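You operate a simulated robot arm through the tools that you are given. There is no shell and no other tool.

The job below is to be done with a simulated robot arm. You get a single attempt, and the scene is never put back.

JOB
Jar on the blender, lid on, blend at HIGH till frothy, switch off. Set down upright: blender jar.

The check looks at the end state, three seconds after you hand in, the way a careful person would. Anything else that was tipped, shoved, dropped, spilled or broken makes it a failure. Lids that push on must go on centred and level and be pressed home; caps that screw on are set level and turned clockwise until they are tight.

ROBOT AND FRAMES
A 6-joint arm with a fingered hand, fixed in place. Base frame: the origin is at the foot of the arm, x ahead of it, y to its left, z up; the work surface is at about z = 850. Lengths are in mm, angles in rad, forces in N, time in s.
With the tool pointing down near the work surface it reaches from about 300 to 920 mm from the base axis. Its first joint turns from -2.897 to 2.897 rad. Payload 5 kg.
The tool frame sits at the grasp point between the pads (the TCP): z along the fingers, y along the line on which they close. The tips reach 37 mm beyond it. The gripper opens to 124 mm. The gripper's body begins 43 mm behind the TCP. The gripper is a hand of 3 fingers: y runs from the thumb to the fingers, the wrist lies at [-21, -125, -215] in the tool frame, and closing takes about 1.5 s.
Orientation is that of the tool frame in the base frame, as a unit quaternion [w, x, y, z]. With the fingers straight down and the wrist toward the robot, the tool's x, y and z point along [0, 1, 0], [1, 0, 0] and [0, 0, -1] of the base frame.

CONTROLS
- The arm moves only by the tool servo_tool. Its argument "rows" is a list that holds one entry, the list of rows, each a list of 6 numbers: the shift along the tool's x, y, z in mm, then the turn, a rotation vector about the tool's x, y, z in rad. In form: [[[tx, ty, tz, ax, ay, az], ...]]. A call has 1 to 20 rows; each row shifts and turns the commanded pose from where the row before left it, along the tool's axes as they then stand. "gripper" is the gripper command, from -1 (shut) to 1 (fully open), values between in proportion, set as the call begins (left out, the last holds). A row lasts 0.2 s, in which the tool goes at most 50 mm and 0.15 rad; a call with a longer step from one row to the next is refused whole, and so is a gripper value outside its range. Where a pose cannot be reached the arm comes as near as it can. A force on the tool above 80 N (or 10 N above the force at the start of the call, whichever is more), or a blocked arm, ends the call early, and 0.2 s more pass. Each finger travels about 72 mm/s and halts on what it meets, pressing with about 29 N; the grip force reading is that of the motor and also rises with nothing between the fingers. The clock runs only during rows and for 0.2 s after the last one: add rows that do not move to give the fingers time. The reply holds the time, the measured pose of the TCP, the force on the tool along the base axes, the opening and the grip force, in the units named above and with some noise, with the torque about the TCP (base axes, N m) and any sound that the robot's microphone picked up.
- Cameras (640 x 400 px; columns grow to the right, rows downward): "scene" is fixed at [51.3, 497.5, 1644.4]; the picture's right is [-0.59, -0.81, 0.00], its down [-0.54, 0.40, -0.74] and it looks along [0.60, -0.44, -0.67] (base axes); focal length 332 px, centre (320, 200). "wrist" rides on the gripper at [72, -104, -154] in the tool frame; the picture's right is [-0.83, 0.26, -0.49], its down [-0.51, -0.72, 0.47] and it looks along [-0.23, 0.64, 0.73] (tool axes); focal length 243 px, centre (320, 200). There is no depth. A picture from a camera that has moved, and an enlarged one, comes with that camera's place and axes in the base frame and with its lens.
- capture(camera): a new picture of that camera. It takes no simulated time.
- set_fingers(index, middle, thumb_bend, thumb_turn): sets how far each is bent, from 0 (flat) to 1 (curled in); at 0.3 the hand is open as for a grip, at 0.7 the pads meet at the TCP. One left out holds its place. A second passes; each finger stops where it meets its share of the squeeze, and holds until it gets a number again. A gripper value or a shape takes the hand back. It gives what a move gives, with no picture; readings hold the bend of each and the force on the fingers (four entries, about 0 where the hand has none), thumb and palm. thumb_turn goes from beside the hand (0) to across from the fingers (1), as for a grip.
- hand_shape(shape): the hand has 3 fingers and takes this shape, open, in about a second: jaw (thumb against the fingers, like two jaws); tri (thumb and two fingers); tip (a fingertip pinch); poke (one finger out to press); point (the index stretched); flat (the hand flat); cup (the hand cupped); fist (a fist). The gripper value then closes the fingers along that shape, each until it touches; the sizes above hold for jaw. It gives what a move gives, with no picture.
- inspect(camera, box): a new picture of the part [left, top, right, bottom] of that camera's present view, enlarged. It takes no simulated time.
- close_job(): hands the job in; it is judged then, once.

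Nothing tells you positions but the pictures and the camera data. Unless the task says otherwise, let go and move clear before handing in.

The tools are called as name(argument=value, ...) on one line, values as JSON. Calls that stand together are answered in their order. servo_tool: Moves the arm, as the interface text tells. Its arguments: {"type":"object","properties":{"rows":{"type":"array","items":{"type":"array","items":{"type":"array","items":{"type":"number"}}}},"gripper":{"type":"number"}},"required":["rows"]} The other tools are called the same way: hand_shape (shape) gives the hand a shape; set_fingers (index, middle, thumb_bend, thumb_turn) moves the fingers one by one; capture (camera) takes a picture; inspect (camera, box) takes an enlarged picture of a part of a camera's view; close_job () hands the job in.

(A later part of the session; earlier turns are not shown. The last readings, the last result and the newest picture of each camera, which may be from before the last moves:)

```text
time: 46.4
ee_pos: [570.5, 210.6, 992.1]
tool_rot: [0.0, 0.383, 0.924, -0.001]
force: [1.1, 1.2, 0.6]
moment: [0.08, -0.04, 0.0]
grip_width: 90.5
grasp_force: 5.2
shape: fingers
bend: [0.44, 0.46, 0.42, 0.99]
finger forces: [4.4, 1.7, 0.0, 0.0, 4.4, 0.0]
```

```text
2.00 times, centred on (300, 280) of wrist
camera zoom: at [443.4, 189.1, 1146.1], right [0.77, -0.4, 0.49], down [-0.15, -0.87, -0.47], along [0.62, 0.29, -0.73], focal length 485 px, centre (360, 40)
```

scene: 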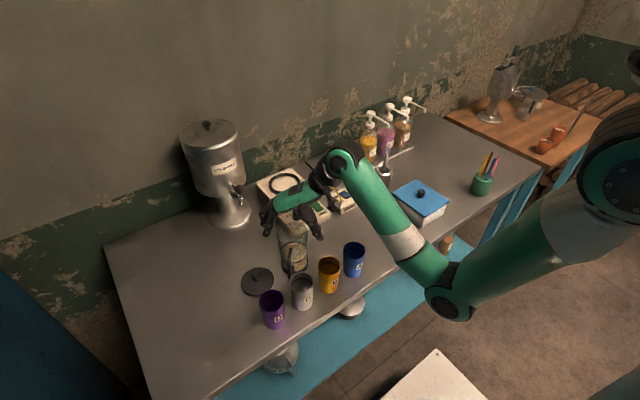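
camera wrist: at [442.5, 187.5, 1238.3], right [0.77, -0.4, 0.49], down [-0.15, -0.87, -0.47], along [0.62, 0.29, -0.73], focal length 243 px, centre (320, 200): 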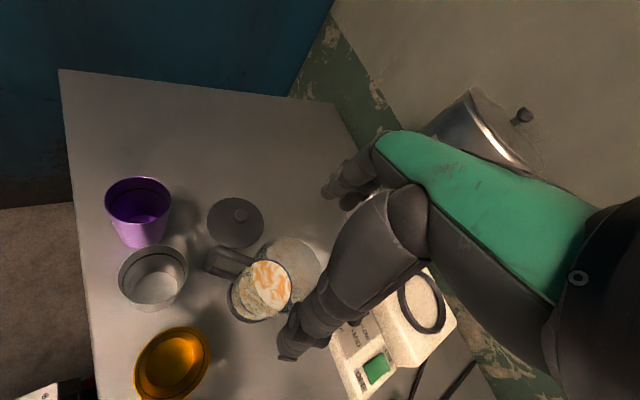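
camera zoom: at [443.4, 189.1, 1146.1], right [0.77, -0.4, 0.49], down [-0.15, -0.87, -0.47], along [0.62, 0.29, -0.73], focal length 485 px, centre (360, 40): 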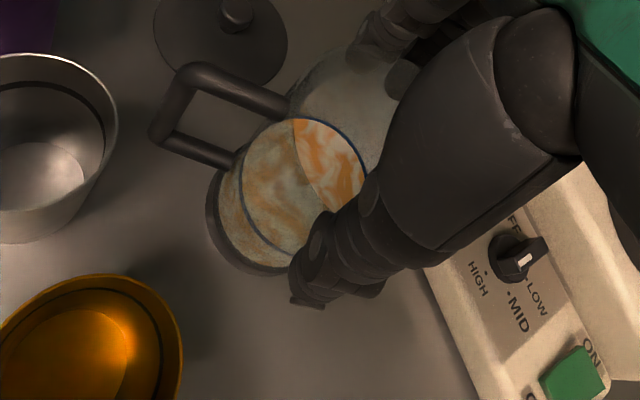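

All three digits are now on the jar. I'll increase the squeeze.

set_fingers(index=0.56, middle=0.56, thumb_bend=0.54)

inspect(camera="scene", box=[255, 180, 345, 280])

```text
time: 47.4
ee_pos: [569.5, 211.5, 992.0]
tool_rot: [0.0, 0.384, 0.923, 0.0]
force: [1.6, 1.1, 3.5]
moment: [0.19, -0.29, 0.0]
grip_width: 86.5
grasp_force: 19.2
shape: fingers
bend: [0.46, 0.49, 0.44, 0.99]
finger forces: [12.1, 9.1, 0.1, 0.1, 18.3, 0.1]
```

```text
4.00 times, centred on (300, 230) of scene
camera zoom: at [51.3, 497.5, 1644.4], right [-0.59, -0.81, 0.0], down [-0.54, 0.4, -0.74], along [0.6, -0.44, -0.67], focal length 1328 px, centre (400, 80)
```

zoom: 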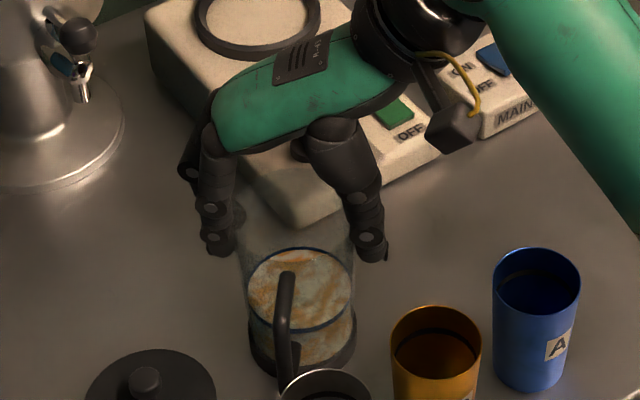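

set_fingers(index=0.66, middle=0.66, thumb_bend=0.64)

servo_tool(rows=[[[0, 0, -2, 0, 0, 0], [0, 0, -3, 0, 0, 0], [0, 0, -3, 0, 0, 0], [0, 0, 0, 0, 0, 0]]])

inspect(camera="scene", box=[255, 180, 345, 280])

```text
time: 48.4
ee_pos: [568.5, 209.6, 992.7]
tool_rot: [0.0, 0.383, 0.924, 0.0]
force: [-1.3, -2.1, 7.5]
moment: [0.01, -0.13, -0.05]
grip_width: 83.8
grasp_force: 30.2
shape: fingers
bend: [0.44, 0.49, 0.49, 1.0]
finger forces: [15.2, 12.8, 0.0, 0.1, 32.3, 0.0]
```

```text
time: 49.4
ee_pos: [570.3, 210.2, 1000.6]
tool_rot: [0.0, 0.383, 0.924, -0.001]
force: [0.1, 0.0, -3.9]
moment: [-0.02, -0.04, 0.02]
grip_width: 83.8
grasp_force: 27.7
shape: fingers
bend: [0.44, 0.49, 0.5, 1.0]
finger forces: [15.9, 12.0, 0.0, 0.0, 28.8, 0.1]
```

```text
4.00 times, centred on (300, 230) of scene
camera zoom: at [51.3, 497.5, 1644.4], right [-0.59, -0.81, 0.0], down [-0.54, 0.4, -0.74], along [0.6, -0.44, -0.67], focal length 1328 px, centre (400, 80)
```

zoom: 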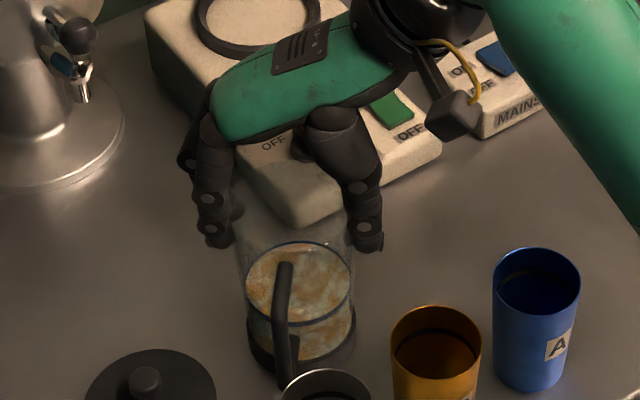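

servo_tool(rows=[[[0, 0, -5, 0, 0, 0], [0, 0, -5, 0, 0, 0], [0, 0, -5, 0, 0, 0], [0, 0, -5, 0, 0, 0], [0, 0, 0, 0, 0, 0]]])

inspect(camera="scene", box=[255, 180, 345, 280])

inspect(camera="wrist", box=[200, 180, 400, 380])

```text
time: 50.6
ee_pos: [569.3, 209.2, 1021.2]
tool_rot: [0.0, 0.382, 0.924, -0.001]
force: [-0.4, -0.4, -4.0]
moment: [-0.01, -0.03, 0.06]
grip_width: 83.6
grasp_force: 28.8
shape: fingers
bend: [0.44, 0.49, 0.5, 1.0]
finger forces: [15.9, 11.9, 0.0, 0.1, 28.8, 0.0]
```

```text
4.00 times, centred on (300, 230) of scene
camera zoom: at [51.3, 497.5, 1644.4], right [-0.59, -0.81, 0.0], down [-0.54, 0.4, -0.74], along [0.6, -0.44, -0.67], focal length 1328 px, centre (400, 80)
```

zoom: 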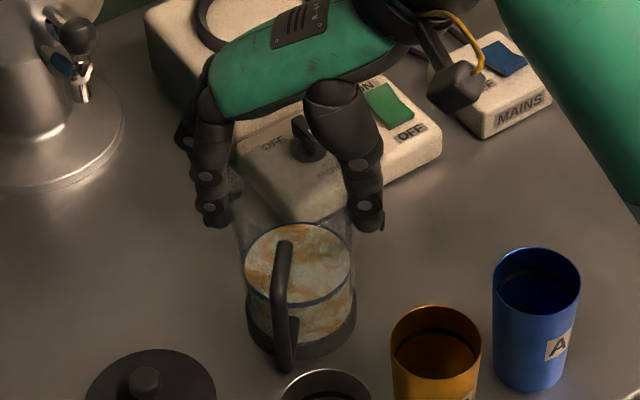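

```text
2.00 times, centred on (300, 280) of wrist
camera zoom: at [443.6, 188.2, 1174.8], right [0.77, -0.4, 0.49], down [-0.15, -0.87, -0.47], along [0.62, 0.29, -0.73], focal length 485 px, centre (360, 40)
```

zoom: 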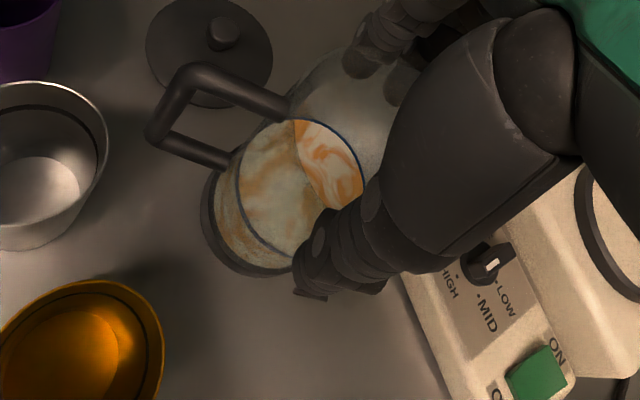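

The jar is lifted level and weighs about 0.4 kg. I'll raise it above the blender's height and then turn to heading 0° so the handle swings to the +y side.

servo_tool(rows=[[[0, 0, -8, 0, 0, 0], [0, 0, -10, 0, 0, 0], [0, 0, -10, 0, 0, 0], [0, 0, -10, 0, 0, 0], [0, 0, -10, 0, 0, 0], [0, 0, -8, 0, 0, 0], [0, 0, -4, 0, 0, 0.04], [0, 0, 0, 0, 0, 0.08], [0, 0, 0, 0, 0, 0.09], [0, 0, 0, 0, 0, 0.09], [0, 0, 0, 0, 0, 0.09], [0, 0, 0, 0, 0, 0.09], [0, 0, 0, 0, 0, 0.09], [0, 0, 0, 0, 0, 0.09], [0, 0, 0, 0, 0, 0.08], [0, 0, 0, 0, 0, 0.045], [0, 0, 0, 0, 0, 0]]])

capture(camera="scene")

capture(camera="wrist")

```text
time: 54.2
ee_pos: [568.7, 209.9, 1080.3]
tool_rot: [0.0, 0.708, 0.706, 0.0]
force: [-0.2, -0.2, -3.5]
moment: [-0.02, 0.0, 0.0]
grip_width: 83.5
grasp_force: 28.3
shape: fingers
bend: [0.44, 0.49, 0.5, 1.0]
finger forces: [16.1, 11.8, 0.0, 0.0, 28.7, 0.0]
```

```text
taken
```

scene: 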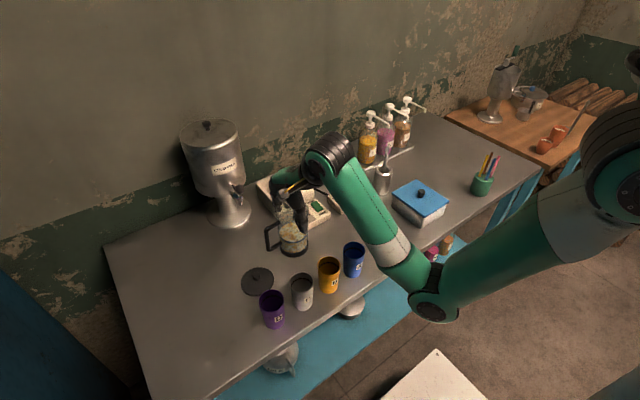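

```text
taken
camera wrist: at [463.9, 283.8, 1234.3], right [0.26, -0.83, 0.49], down [-0.72, -0.51, -0.47], along [0.64, -0.23, -0.73], focal length 243 px, centre (320, 200)
```

wrist: 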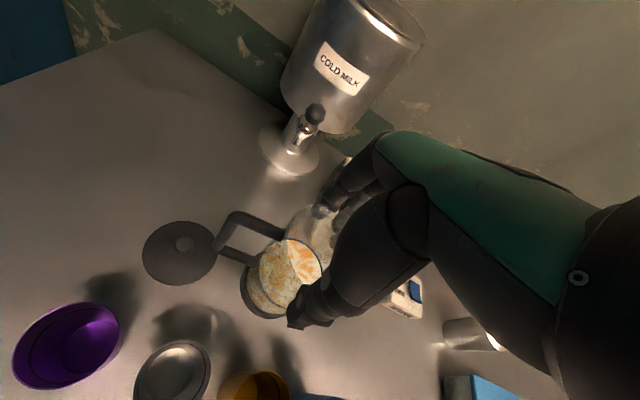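

The handle is now on the +y side, clear of the dispenser tap. I'll carry the jar smoothly to hover above the blender's ring.

servo_tool(rows=[[[-3, 6, -3, 0, 0, 0], [-6.7, 13.6, -1.2, 0, 0, 0], [-6.7, 13.6, -1.2, 0, 0, 0], [-6.7, 13.6, -1.2, 0, 0, 0], [-6.7, 13.6, -1.2, 0, 0, 0], [-6.7, 13.6, -1.2, 0, 0, 0], [-6.7, 13.6, -1.2, 0, 0, 0], [-6.7, 13.6, -1.2, 0, 0, 0], [-6.7, 13.6, -1.2, 0, 0, 0], [-6.7, 13.6, -1.2, 0, 0, 0], [-6.7, 13.6, -1.2, 0, 0, 0], [-6.7, 13.6, -1.2, 0, 0, 0], [-6.7, 13.6, -1.2, 0, 0, 0], [-6.7, 13.6, -1.2, 0, 0, 0], [-6.7, 13.6, -1.2, 0, 0, 0], [-6.7, 13.6, -1.2, 0, 0, 0], [-6.7, 13.6, -1.2, 0, 0, 0], [-6.7, 13.6, -1.2, 0, 0, 0], [-3, 6, -1.6, 0, 0, 0], [0, 0, 0, 0, 0, 0]]])

capture(camera="scene")

inspect(camera="scene", box=[230, 110, 350, 230])

capture(camera="wrist")

```text
time: 58.4
ee_pos: [814.0, 90.5, 1106.7]
tool_rot: [0.0, 0.707, 0.707, 0.0]
force: [-0.3, -0.9, -3.4]
moment: [-0.02, -0.05, -0.03]
grip_width: 83.3
grasp_force: 28.2
shape: fingers
bend: [0.44, 0.49, 0.5, 1.0]
finger forces: [16.0, 11.7, 0.0, 0.0, 28.7, 0.1]
```

```text
taken
```

scene: 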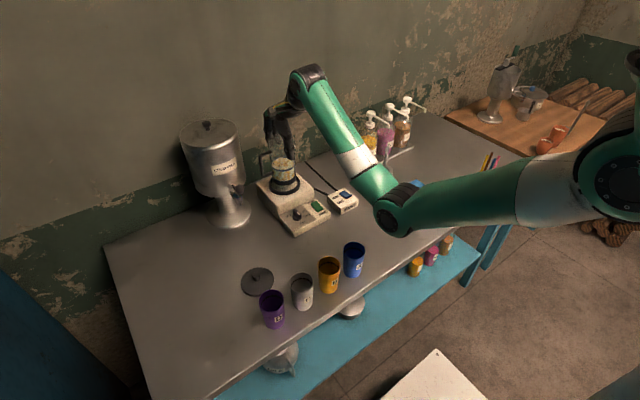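

```text
3.33 times, centred on (290, 170) of scene
camera zoom: at [51.3, 497.5, 1644.4], right [-0.59, -0.81, 0.0], down [-0.54, 0.4, -0.74], along [0.6, -0.44, -0.67], focal length 1107 px, centre (420, 300)
```

zoom: 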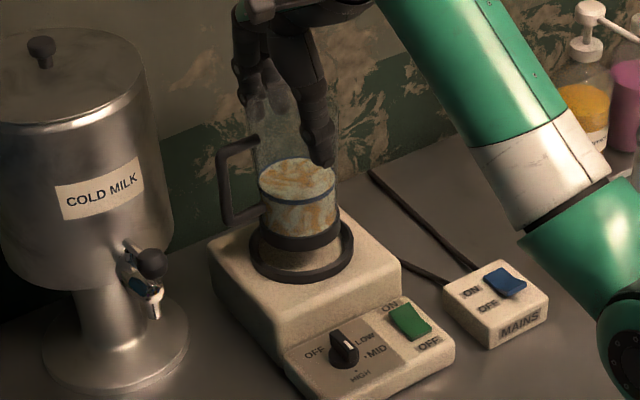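

```text
taken
camera wrist: at [707.4, 163.2, 1259.6], right [0.26, -0.83, 0.49], down [-0.72, -0.51, -0.47], along [0.64, -0.23, -0.73], focal length 243 px, centre (320, 200)
```

wrist: 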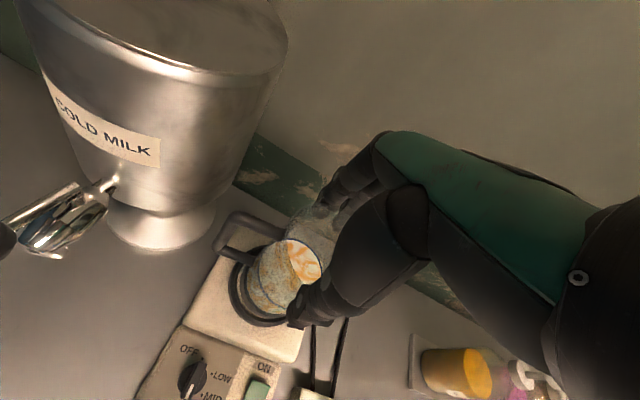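

The jar is hovering about 30 mm over the ring. I'll zoom in to align it.

inspect(camera="scene", box=[260, 165, 310, 200])

inspect(camera="wrist", box=[200, 190, 350, 350])

```text
11.43 times, centred on (285, 182) of scene
camera zoom: at [51.3, 497.5, 1644.4], right [-0.59, -0.81, 0.0], down [-0.54, 0.4, -0.74], along [0.6, -0.44, -0.67], focal length 3795 px, centre (720, 400)
```

zoom: 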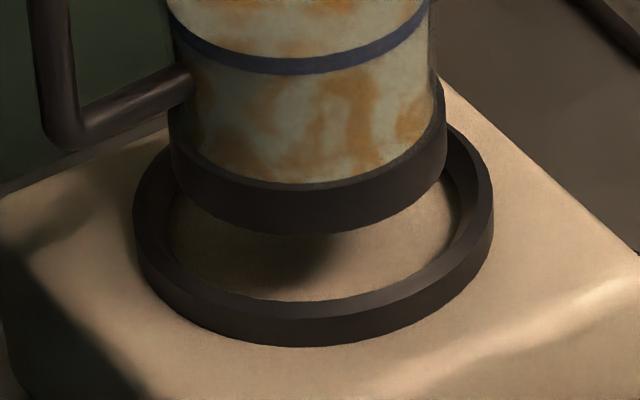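

```text
2.50 times, centred on (275, 270) of wrist
camera zoom: at [707.4, 163.2, 1259.6], right [0.26, -0.83, 0.49], down [-0.72, -0.51, -0.47], along [0.64, -0.23, -0.73], focal length 606 px, centre (432, 25)
```

zoom: 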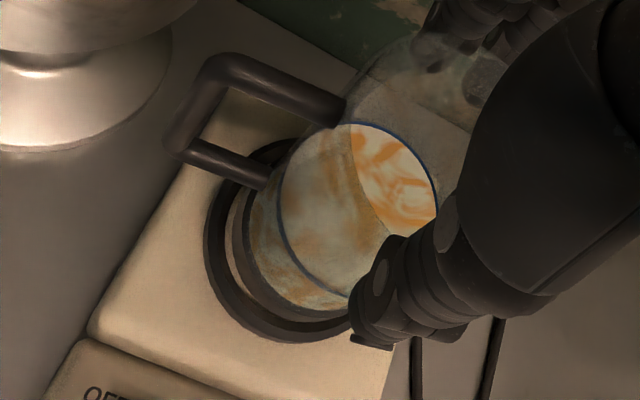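

inspect(camera="wrist", box=[225, 235, 305, 325])

inspect(camera="scene", box=[255, 100, 315, 190])

```text
4.44 times, centred on (265, 280) of wrist
camera zoom: at [707.4, 163.2, 1259.6], right [0.26, -0.83, 0.49], down [-0.72, -0.51, -0.47], along [0.64, -0.23, -0.73], focal length 1078 px, centre (564, -156)
```

zoom: 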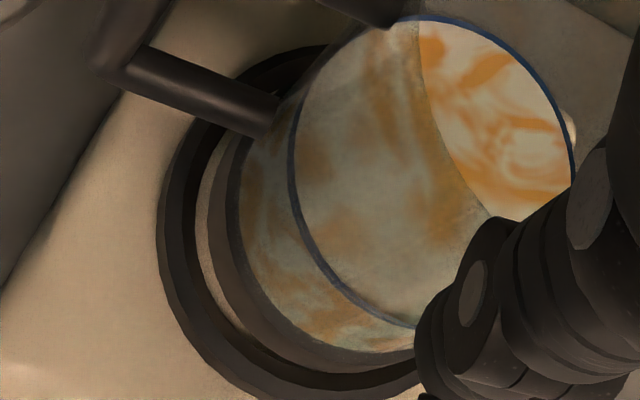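

```text
4.44 times, centred on (285, 145) of scene
camera zoom: at [51.3, 497.5, 1644.4], right [-0.59, -0.81, 0.0], down [-0.54, 0.4, -0.74], along [0.6, -0.44, -0.67], focal length 1476 px, centre (476, 444)
```

zoom: 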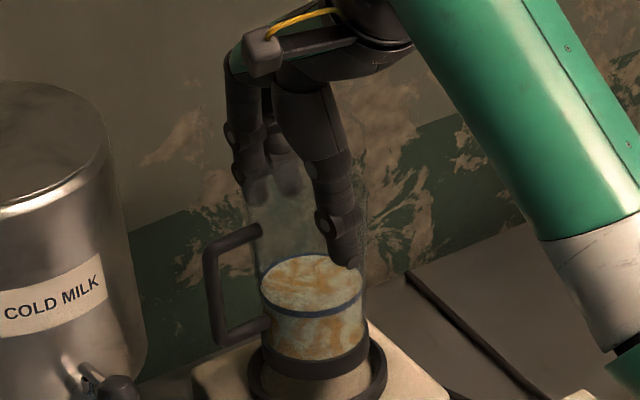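

inspect(camera="scene", box=[250, 125, 320, 195])

inspect(camera="scene", box=[262, 165, 304, 195])

```text
5.71 times, centred on (285, 160) of scene
camera zoom: at [51.3, 497.5, 1644.4], right [-0.59, -0.81, 0.0], down [-0.54, 0.4, -0.74], along [0.6, -0.44, -0.67], focal length 1898 px, centre (520, 429)
```

zoom: 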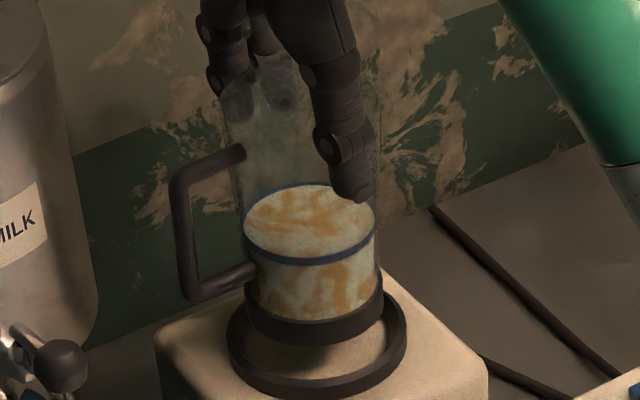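

```text
13.33 times, centred on (283, 180) of scene
camera zoom: at [51.3, 497.5, 1644.4], right [-0.59, -0.81, 0.0], down [-0.54, 0.4, -0.74], along [0.6, -0.44, -0.67], focal length 4428 px, centre (813, 467)
```

zoom: 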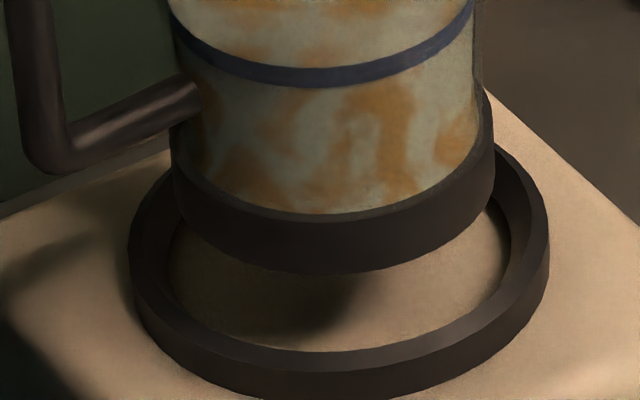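

Comparing both views, the jar's base sits about 10 mm short of the ring centre and slightly to the right. I'll shift it (+8, −3.5), lower a little and check again.

servo_tool(rows=[[[-1, 2, 0, 0, 0, 0], [-1.5, 3, 0, 0, 0, 0], [-1, 3, 3, 0, 0, 0], [0, 0, 5, 0, 0, 0], [0, 0, 4, 0, 0, 0], [0, 0, 0, 0, 0, 0]]])

inspect(camera="scene", box=[262, 165, 304, 195])

inspect(camera="wrist", box=[215, 230, 315, 340])

```text
time: 59.8
ee_pos: [820.9, 87.3, 1093.4]
tool_rot: [-0.001, 0.707, 0.707, 0.0]
force: [0.0, 0.4, -3.9]
moment: [0.01, 0.0, 0.01]
grip_width: 83.1
grasp_force: 27.9
shape: fingers
bend: [0.44, 0.49, 0.5, 1.0]
finger forces: [16.0, 11.7, 0.0, 0.0, 28.6, 0.1]
```

```text
13.33 times, centred on (283, 180) of scene
camera zoom: at [51.3, 497.5, 1644.4], right [-0.59, -0.81, 0.0], down [-0.54, 0.4, -0.74], along [0.6, -0.44, -0.67], focal length 4428 px, centre (813, 467)
```

zoom: 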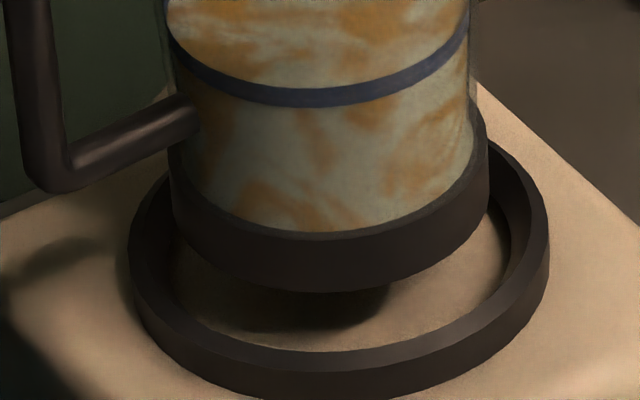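

```text
3.64 times, centred on (265, 285) of wrist
camera zoom: at [715.9, 160.0, 1246.9], right [0.26, -0.83, 0.49], down [-0.72, -0.51, -0.47], along [0.64, -0.23, -0.73], focal length 882 px, centre (520, -109)
```

zoom: 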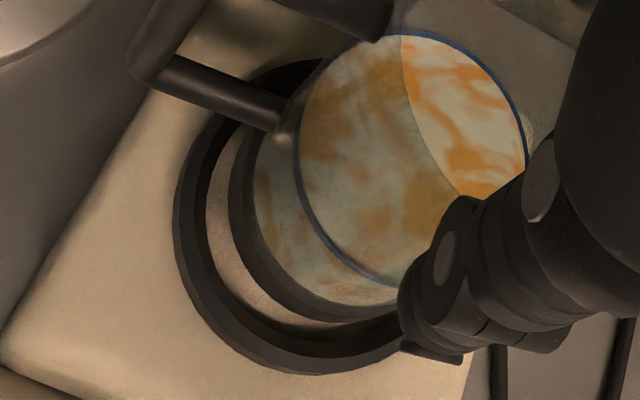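

The jar and ring are now concentric to about 1 mm in both views. I'll lower slowly toward the seat.

servo_tool(rows=[[[0, 0, 3, 0, 0, 0], [0, 0, 3, 0, 0, 0], [0, 0, 2, 0, 0, 0], [0, 0, 0, 0, 0, 0]]])

inspect(camera="scene", box=[262, 165, 304, 195])

inspect(camera="wrist", box=[215, 230, 315, 340])

```text
time: 60.8
ee_pos: [820.7, 87.1, 1084.2]
tool_rot: [0.0, 0.706, 0.708, 0.0]
force: [-0.3, 0.9, -3.2]
moment: [-0.01, -0.01, -0.03]
grip_width: 83.5
grasp_force: 28.0
shape: fingers
bend: [0.44, 0.49, 0.5, 1.0]
finger forces: [16.0, 11.7, 0.0, 0.0, 28.6, 0.0]
```

```text
13.33 times, centred on (283, 180) of scene
camera zoom: at [51.3, 497.5, 1644.4], right [-0.59, -0.81, 0.0], down [-0.54, 0.4, -0.74], along [0.6, -0.44, -0.67], focal length 4428 px, centre (813, 467)
```

zoom: 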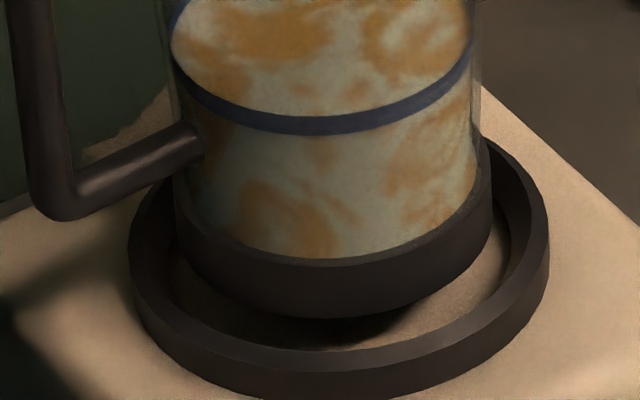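

```text
3.64 times, centred on (265, 285) of wrist
camera zoom: at [715.8, 159.6, 1238.6], right [0.26, -0.83, 0.49], down [-0.72, -0.51, -0.47], along [0.64, -0.23, -0.73], focal length 882 px, centre (520, -109)
```

zoom: 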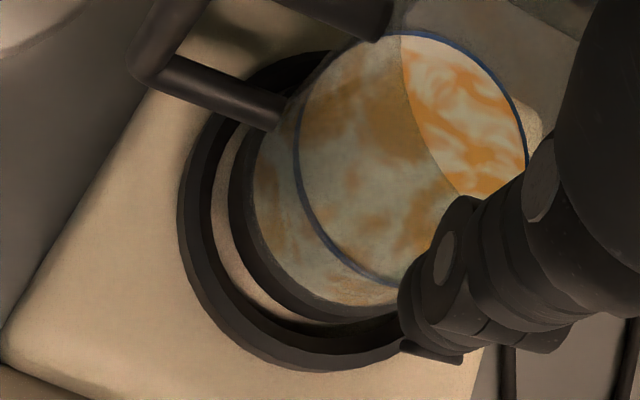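

servo_tool(rows=[[[0, 0, 2, 0, 0, 0], [0, 0, 2, 0, 0, 0], [0, 0, 2, 0, 0, 0], [0, 0, 2, 0, 0, 0], [0, 0, 0, 0, 0, 0]]])

inspect(camera="scene", box=[262, 165, 304, 195])

inspect(camera="wrist", box=[215, 230, 315, 340])

```text
time: 62.0
ee_pos: [822.6, 85.6, 1077.5]
tool_rot: [-0.001, 0.707, 0.707, 0.001]
force: [-0.3, -0.2, -3.2]
moment: [0.03, 0.0, 0.0]
grip_width: 83.3
grasp_force: 28.0
shape: fingers
bend: [0.44, 0.49, 0.5, 1.0]
finger forces: [16.1, 11.7, 0.1, 0.0, 28.6, 0.0]
```

```text
13.33 times, centred on (283, 180) of scene
camera zoom: at [51.3, 497.5, 1644.4], right [-0.59, -0.81, 0.0], down [-0.54, 0.4, -0.74], along [0.6, -0.44, -0.67], focal length 4428 px, centre (813, 467)
```

zoom: 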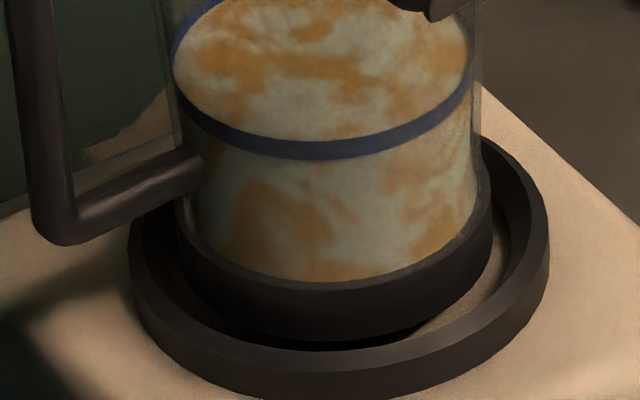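

```text
3.64 times, centred on (265, 285) of wrist
camera zoom: at [716.4, 159.6, 1230.8], right [0.26, -0.83, 0.49], down [-0.72, -0.51, -0.47], along [0.64, -0.23, -0.73], focal length 882 px, centre (520, -109)
```

zoom: 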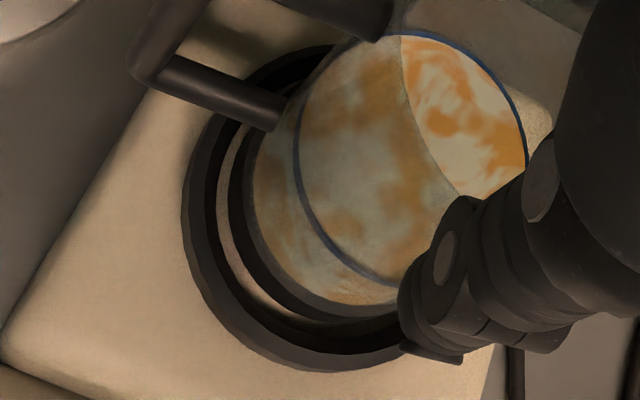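

servo_tool(rows=[[[0, -0.7, 2, 0, 0, 0], [0, 0, 2, 0, 0, 0], [0, 0, 1.5, 0, 0, 0], [0, 0, 1.5, 0, 0, 0], [0, 0, 0, 0, 0, 0]]])

inspect(camera="scene", box=[262, 165, 304, 195])

inspect(camera="wrist", box=[215, 230, 315, 340])

```text
time: 63.2
ee_pos: [819.9, 86.1, 1070.5]
tool_rot: [0.0, 0.707, 0.707, 0.0]
force: [-0.6, -0.3, -4.2]
moment: [-0.01, -0.03, -0.03]
grip_width: 83.7
grasp_force: 28.7
shape: fingers
bend: [0.44, 0.49, 0.5, 1.0]
finger forces: [16.0, 11.8, 0.1, 0.1, 28.7, 0.1]
```

```text
13.33 times, centred on (283, 180) of scene
camera zoom: at [51.3, 497.5, 1644.4], right [-0.59, -0.81, 0.0], down [-0.54, 0.4, -0.74], along [0.6, -0.44, -0.67], focal length 4428 px, centre (813, 467)
```

zoom: 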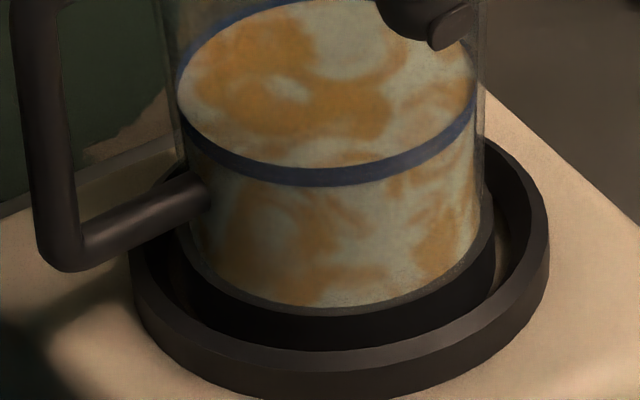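

```text
3.64 times, centred on (265, 285) of wrist
camera zoom: at [715.2, 159.9, 1223.5], right [0.26, -0.83, 0.49], down [-0.72, -0.51, -0.47], along [0.64, -0.23, -0.73], focal length 882 px, centre (520, -109)
```

zoom: 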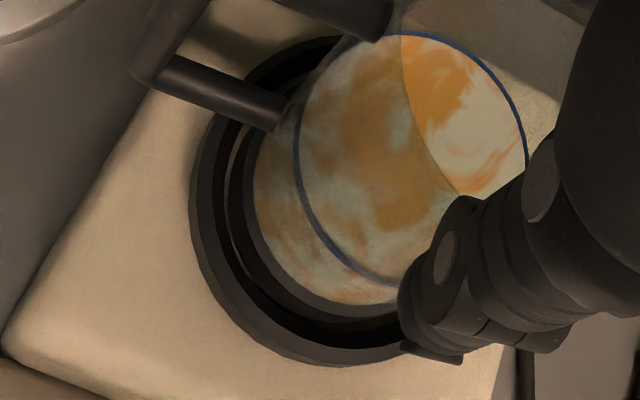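

servo_tool(rows=[[[0, 0, 1.2, 0, 0, 0], [0, 0, 1.2, 0, 0, 0], [0, 0, 1.2, 0, 0, 0], [0, 0, 1.2, 0, 0, 0], [0, 0, 1.2, 0, 0, 0]]])

inspect(camera="scene", box=[262, 165, 304, 195])

inspect(camera="wrist", box=[215, 230, 315, 340])

```text
time: 64.4
ee_pos: [820.6, 87.8, 1067.1]
tool_rot: [0.001, 0.707, 0.707, 0.003]
force: [-1.6, 4.8, 18.2]
moment: [-0.06, -0.07, 0.01]
grip_width: 83.8
grasp_force: 31.7
shape: fingers
bend: [0.44, 0.49, 0.5, 1.0]
finger forces: [16.2, 12.2, 0.0, 0.0, 34.8, 0.0]
```

```text
13.33 times, centred on (283, 180) of scene
camera zoom: at [51.3, 497.5, 1644.4], right [-0.59, -0.81, 0.0], down [-0.54, 0.4, -0.74], along [0.6, -0.44, -0.67], focal length 4428 px, centre (813, 467)
```

zoom: 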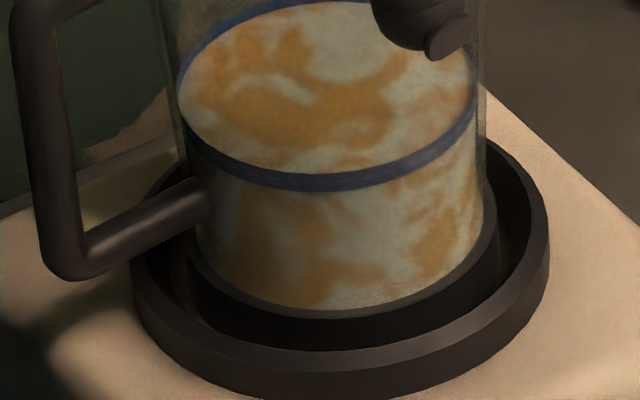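

```text
3.64 times, centred on (265, 285) of wrist
camera zoom: at [714.3, 160.4, 1220.7], right [0.26, -0.83, 0.49], down [-0.72, -0.51, -0.48], along [0.65, -0.23, -0.73], focal length 882 px, centre (520, -109)
```

zoom: 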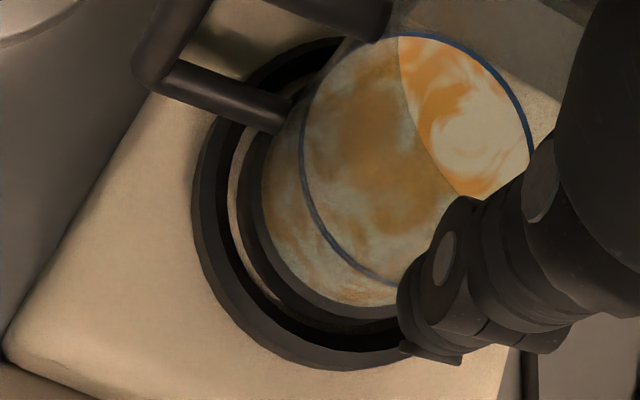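

The jar has gone down into the ring and touched down (about +18 N). I'll ease the load slightly and open the fingers gently.

servo_tool(rows=[[[0, 0, -0.8, 0, 0, 0], [0, 0, 0, 0, 0, 0]]])

set_fingers(index=0.43, middle=0.46, thumb_bend=0.45)

inspect(camera="scene", box=[262, 165, 304, 195])

inspect(camera="scene", box=[240, 110, 330, 200])

```text
time: 65.0
ee_pos: [819.6, 86.1, 1067.2]
tool_rot: [0.002, 0.707, 0.707, 0.001]
force: [-1.9, 5.2, 23.8]
moment: [-0.06, -0.11, 0.0]
grip_width: 83.5
grasp_force: 32.2
shape: fingers
bend: [0.44, 0.49, 0.5, 1.0]
finger forces: [16.0, 12.6, 0.0, 0.0, 36.2, 0.0]
```

```text
time: 66.0
ee_pos: [820.7, 86.8, 1065.6]
tool_rot: [-0.001, 0.707, 0.708, -0.001]
force: [-0.3, -0.1, -3.7]
moment: [0.0, 0.01, 0.01]
grip_width: 94.0
grasp_force: 4.7
shape: fingers
bend: [0.42, 0.45, 0.43, 0.99]
finger forces: [3.5, 1.9, 0.0, 0.1, 5.0, 0.1]
```

```text
13.33 times, centred on (283, 180) of scene
camera zoom: at [51.3, 497.5, 1644.4], right [-0.59, -0.81, 0.0], down [-0.54, 0.4, -0.74], along [0.6, -0.44, -0.67], focal length 4428 px, centre (813, 467)
```

zoom: 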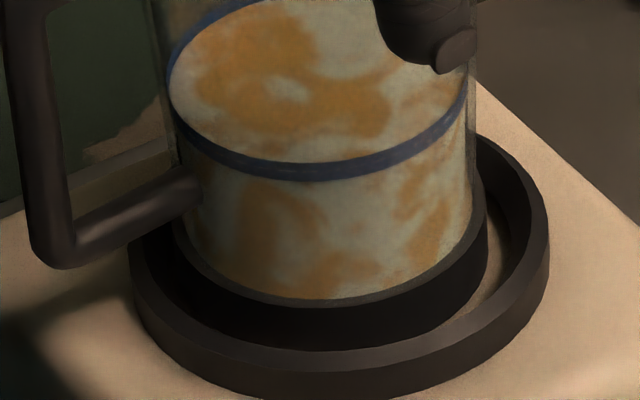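

```text
4.44 times, centred on (285, 155) of scene
camera zoom: at [51.3, 497.5, 1644.4], right [-0.59, -0.81, 0.0], down [-0.54, 0.4, -0.74], along [0.6, -0.44, -0.67], focal length 1476 px, centre (476, 400)
```

zoom: 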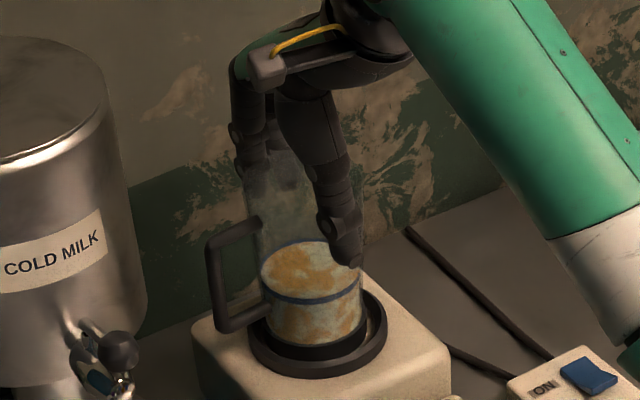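

set_fingers(index=0.36, middle=0.36, thumb_bend=0.36)

inspect(camera="scene", box=[262, 165, 304, 195])

inspect(camera="wrist", box=[215, 200, 345, 340])

inspect(camera="scene", box=[240, 110, 330, 200])

```text
time: 67.0
ee_pos: [821.6, 87.5, 1066.6]
tool_rot: [0.0, 0.707, 0.707, 0.0]
force: [-0.4, -0.5, 0.0]
moment: [-0.03, -0.04, 0.02]
grip_width: 110.1
grasp_force: 0.1
shape: fingers
bend: [0.36, 0.36, 0.36, 0.98]
finger forces: [0.1, 0.0, 0.0, 0.0, 0.0, 0.1]
```

```text
13.33 times, centred on (283, 180) of scene
camera zoom: at [51.3, 497.5, 1644.4], right [-0.59, -0.81, 0.0], down [-0.54, 0.4, -0.74], along [0.6, -0.44, -0.67], focal length 4428 px, centre (813, 467)
```

zoom: 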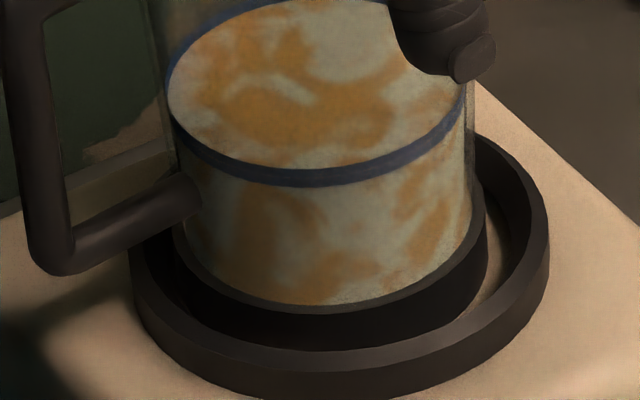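

```text
2.86 times, centred on (280, 270) of wrist
camera zoom: at [715.6, 160.3, 1218.9], right [0.26, -0.83, 0.49], down [-0.72, -0.51, -0.47], along [0.64, -0.23, -0.73], focal length 693 px, centre (434, 0)
```

zoom: 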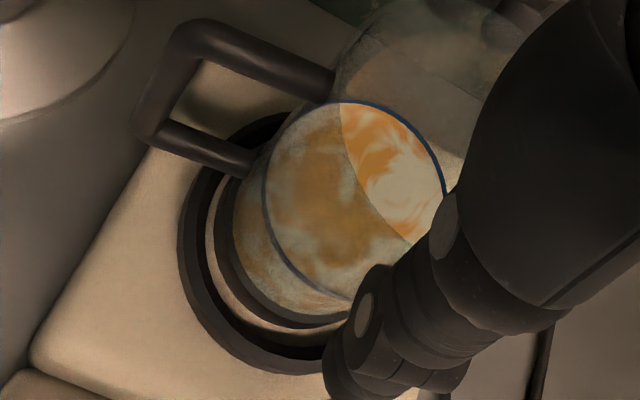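

```text
4.44 times, centred on (285, 155) of scene
camera zoom: at [51.3, 497.5, 1644.4], right [-0.59, -0.81, 0.0], down [-0.54, 0.4, -0.74], along [0.6, -0.44, -0.67], focal length 1476 px, centre (476, 400)
```

zoom: 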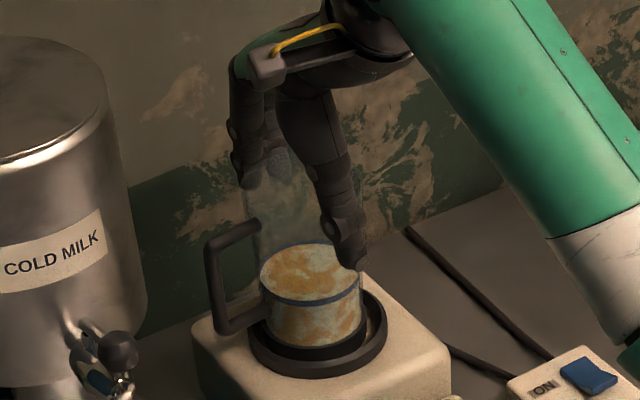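

The jar is sitting down inside the ring, level, with the fingers clear. I'll open wider and withdraw straight up.

set_fingers(index=0.31, middle=0.31, thumb_bend=0.31)

servo_tool(rows=[[[0, 0, -5, 0, 0, 0], [0, 0, -10, 0, 0, 0], [0, 0, -10, 0, 0, 0], [0, 0, -15, 0, 0, 0], [0, 0, -20, 0, 0, 0], [0, 0, -20, 0, 0, 0]]])

inspect(camera="scene", box=[240, 110, 330, 200])

inspect(camera="scene", box=[262, 165, 304, 195])

```text
time: 68.0
ee_pos: [820.1, 87.3, 1064.8]
tool_rot: [0.0, 0.707, 0.707, 0.0]
force: [-0.2, 1.0, -0.8]
moment: [-0.01, 0.03, -0.01]
grip_width: 125.6
grasp_force: 0.0
shape: fingers
bend: [0.31, 0.31, 0.31, 0.98]
finger forces: [0.0, 0.0, 0.0, 0.0, 0.1, 0.1]
```

```text
time: 69.4
ee_pos: [819.6, 86.9, 1146.4]
tool_rot: [0.0, 0.707, 0.707, 0.0]
force: [1.3, 0.0, -0.2]
moment: [0.0, -0.05, 0.0]
grip_width: 125.3
grasp_force: 0.0
shape: fingers
bend: [0.31, 0.31, 0.31, 0.98]
finger forces: [0.0, 0.0, 0.0, 0.0, 0.0, 0.0]
```

```text
4.44 times, centred on (285, 155) of scene
camera zoom: at [51.3, 497.5, 1644.4], right [-0.59, -0.81, 0.0], down [-0.54, 0.4, -0.74], along [0.6, -0.44, -0.67], focal length 1476 px, centre (476, 400)
```

zoom: 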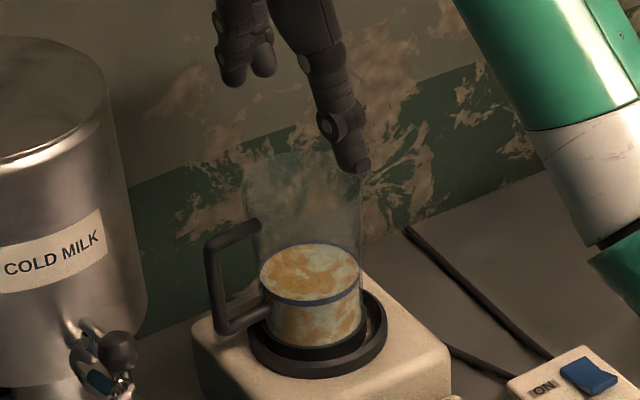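

```text
13.33 times, centred on (283, 180) of scene
camera zoom: at [51.3, 497.5, 1644.4], right [-0.59, -0.81, 0.0], down [-0.54, 0.4, -0.74], along [0.6, -0.44, -0.67], focal length 4428 px, centre (813, 467)
```

zoom: 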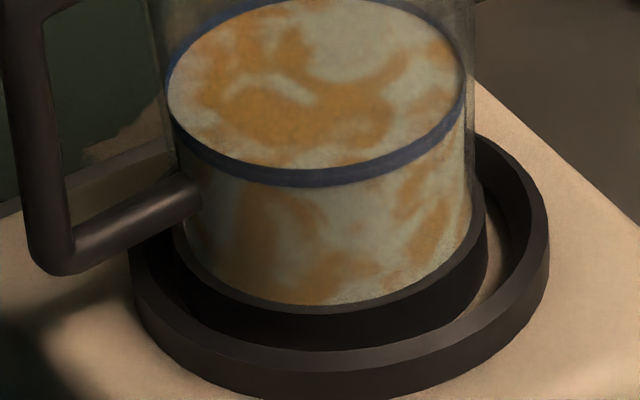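

The jar is settled and hasn't moved. Now for the lid, which I'll look at closely.

inspect(camera="scene", box=[235, 260, 285, 300])

inspect(camera="scene", box=[265, 130, 310, 170])

```text
10.00 times, centred on (260, 280) of scene
camera zoom: at [51.3, 497.5, 1644.4], right [-0.59, -0.81, 0.0], down [-0.54, 0.4, -0.74], along [0.6, -0.44, -0.67], focal length 3321 px, centre (920, -600)
```

zoom: 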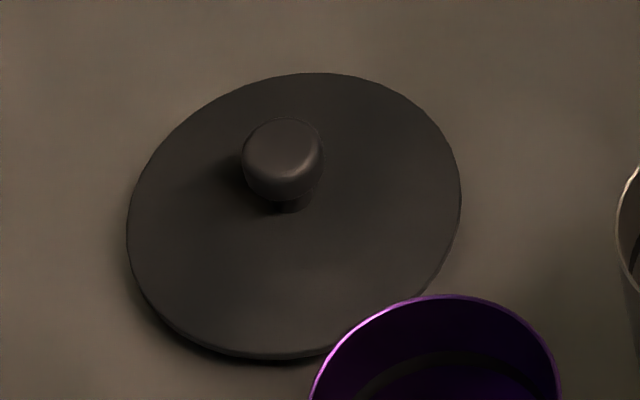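

```text
10.00 times, centred on (288, 150) of scene
camera zoom: at [51.3, 497.5, 1644.4], right [-0.59, -0.81, 0.0], down [-0.54, 0.4, -0.74], along [0.6, -0.44, -0.67], focal length 3321 px, centre (645, 700)
```

zoom: 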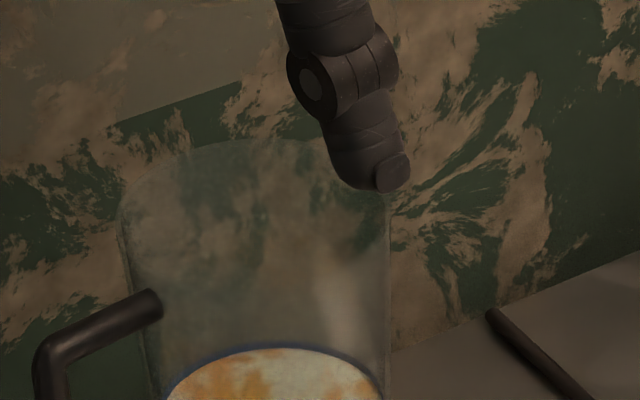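

The lid is a 92 mm disc with a mushroom knob about 22 mm wide, centred near (577, 330). I'll route the hand back over the bench, clear of the dispenser tap, to a point above the lid.

servo_tool(rows=[[[4.6, -28, 2, 0, 0, 0], [4.6, -28, 2, 0, 0, 0], [4.6, -28, 2, 0, 0, 0], [4.6, -28, 2, 0, 0, 0], [4.6, -28, 2, 0, 0, 0], [12.5, -20, 14, 0, 0, 0], [12.5, -20, 14, 0, 0, 0], [12.5, -20, 14, 0, 0, 0], [12.5, -20, 14, 0, 0, 0], [28, -4, 10, 0, 0, 0], [28, -4, 10, 0, 0, 0], [28, -4, 10, 0, 0, 0], [28, -4, 10, 0, 0, 0], [28, -4, 10, 0, 0, 0], [28, -4, 10, 0, 0, 0], [0, 0, 0, 0, 0, -0.12], [0, 0, 0, 0, 0, -0.12], [0, 0, 0, 0, 0, -0.11]]])

capture(camera="wrist")

capture(camera="scene")

```text
time: 73.2
ee_pos: [575.4, 328.7, 1019.1]
tool_rot: [-0.001, 0.573, 0.82, 0.0]
force: [0.2, -0.6, -0.2]
moment: [-0.01, -0.02, 0.0]
grip_width: 125.3
grasp_force: 0.1
shape: fingers
bend: [0.31, 0.31, 0.31, 0.98]
finger forces: [0.0, 0.1, 0.0, 0.0, 0.0, 0.0]
```

```text
taken
camera wrist: at [451.7, 360.6, 1172.6], right [0.53, -0.69, 0.49], down [-0.5, -0.72, -0.47], along [0.68, 0.0, -0.73], focal length 243 px, centre (320, 200)
```

wrist: 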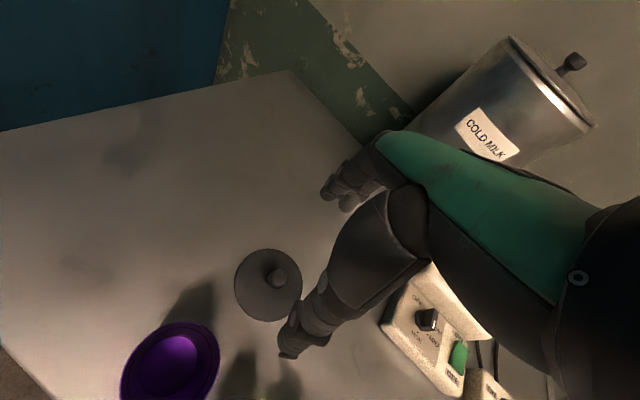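

```text
taken
```

scene: 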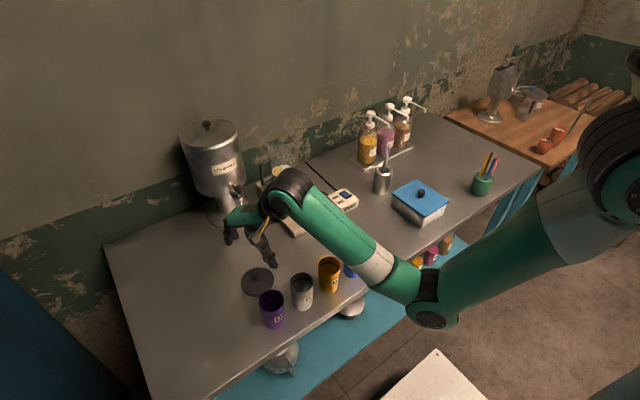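

inspect(camera="wrist", box=[220, 230, 340, 370])

inspect(camera="scene", box=[220, 200, 300, 310])

```text
2.86 times, centred on (280, 300) of wrist
camera zoom: at [451.7, 360.6, 1172.6], right [0.53, -0.69, 0.49], down [-0.5, -0.72, -0.47], along [0.68, 0.0, -0.73], focal length 693 px, centre (434, -86)
```

zoom: 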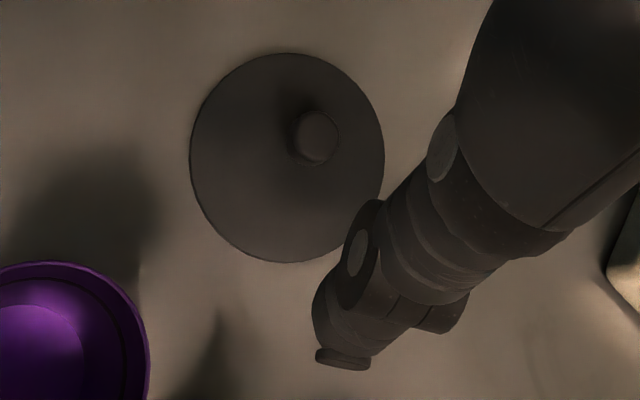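

```text
3.64 times, centred on (260, 255) of scene
camera zoom: at [51.3, 497.5, 1644.4], right [-0.59, -0.81, 0.0], down [-0.54, 0.4, -0.74], along [0.6, -0.44, -0.67], focal length 1208 px, centre (538, 0)
```

zoom: 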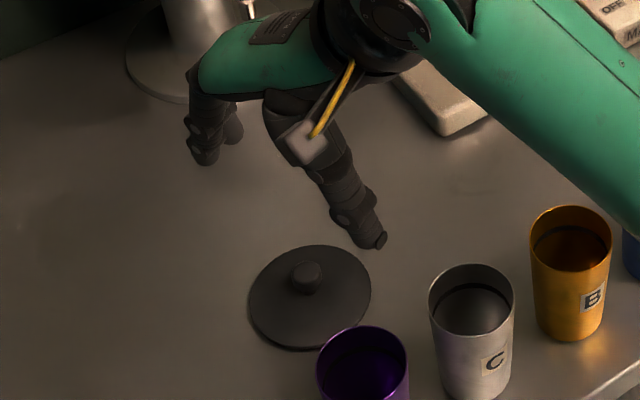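

The lid centre is confirmed at (575.5, 328.5), directly below the TCP. I'll pre-shape the fingers and descend toward the lid knob.

set_fingers(index=0.52, middle=0.52, thumb_bend=0.48, thumb_turn=1.0)

servo_tool(rows=[[[0, 0, 20, 0, 0, 0], [0, 0, 20, 0, 0, 0], [0, 0, 20, 0, 0, 0], [0, 0, 15, 0, 0, 0], [0, 0, 10, 0, 0, 0], [0, 0, 8, 0, 0, 0], [0, 0, 5, 0, 0, 0], [0, 0, 0, 0, 0, 0]]])

inspect(camera="scene", box=[230, 245, 290, 305])

inspect(camera="wrist", box=[220, 200, 380, 370])

capture(camera="scene")

```text
time: 74.2
ee_pos: [576.0, 328.5, 1018.6]
tool_rot: [0.0, 0.574, 0.819, 0.0]
force: [0.4, 0.2, -0.2]
moment: [0.01, -0.03, 0.0]
grip_width: 68.2
grasp_force: 0.0
shape: fingers
bend: [0.52, 0.52, 0.48, 1.0]
finger forces: [0.0, 0.1, 0.0, 0.0, 0.0, 0.0]
```

```text
time: 76.0
ee_pos: [576.7, 328.9, 922.7]
tool_rot: [0.0, 0.574, 0.819, -0.001]
force: [-1.1, -0.2, 0.1]
moment: [-0.03, 0.03, -0.02]
grip_width: 68.4
grasp_force: 0.1
shape: fingers
bend: [0.52, 0.52, 0.48, 1.0]
finger forces: [0.0, 0.1, 0.1, 0.1, 0.0, 0.1]
```

```text
6.67 times, centred on (260, 275) of scene
camera zoom: at [51.3, 497.5, 1644.4], right [-0.59, -0.81, 0.0], down [-0.54, 0.4, -0.74], along [0.6, -0.44, -0.67], focal length 2214 px, centre (720, -300)
```

zoom: 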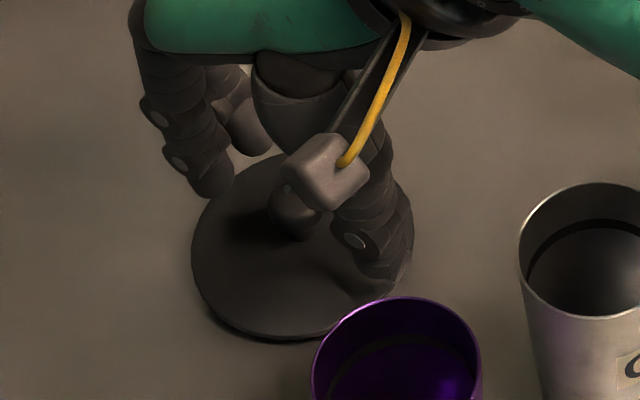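

```text
2.35 times, centred on (300, 285) of wrist
camera zoom: at [452.9, 361.1, 1075.9], right [0.53, -0.69, 0.49], down [-0.5, -0.72, -0.47], along [0.68, 0.0, -0.73], focal length 571 px, centre (367, 0)
```

zoom: 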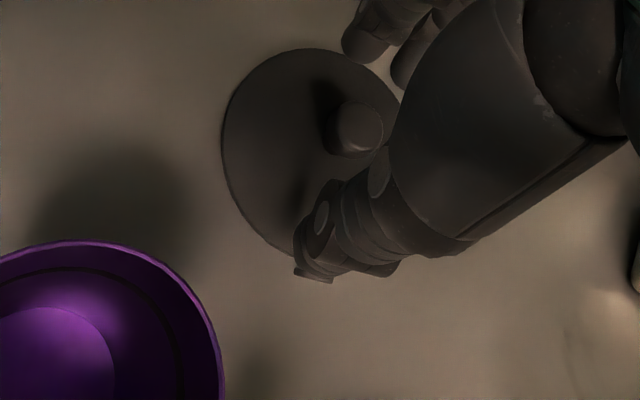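

```text
taken
```

scene: 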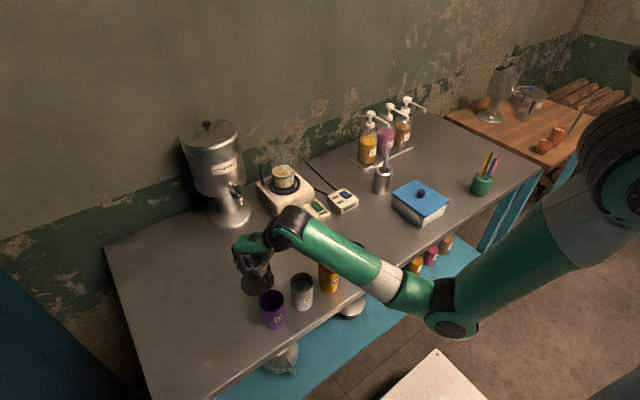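

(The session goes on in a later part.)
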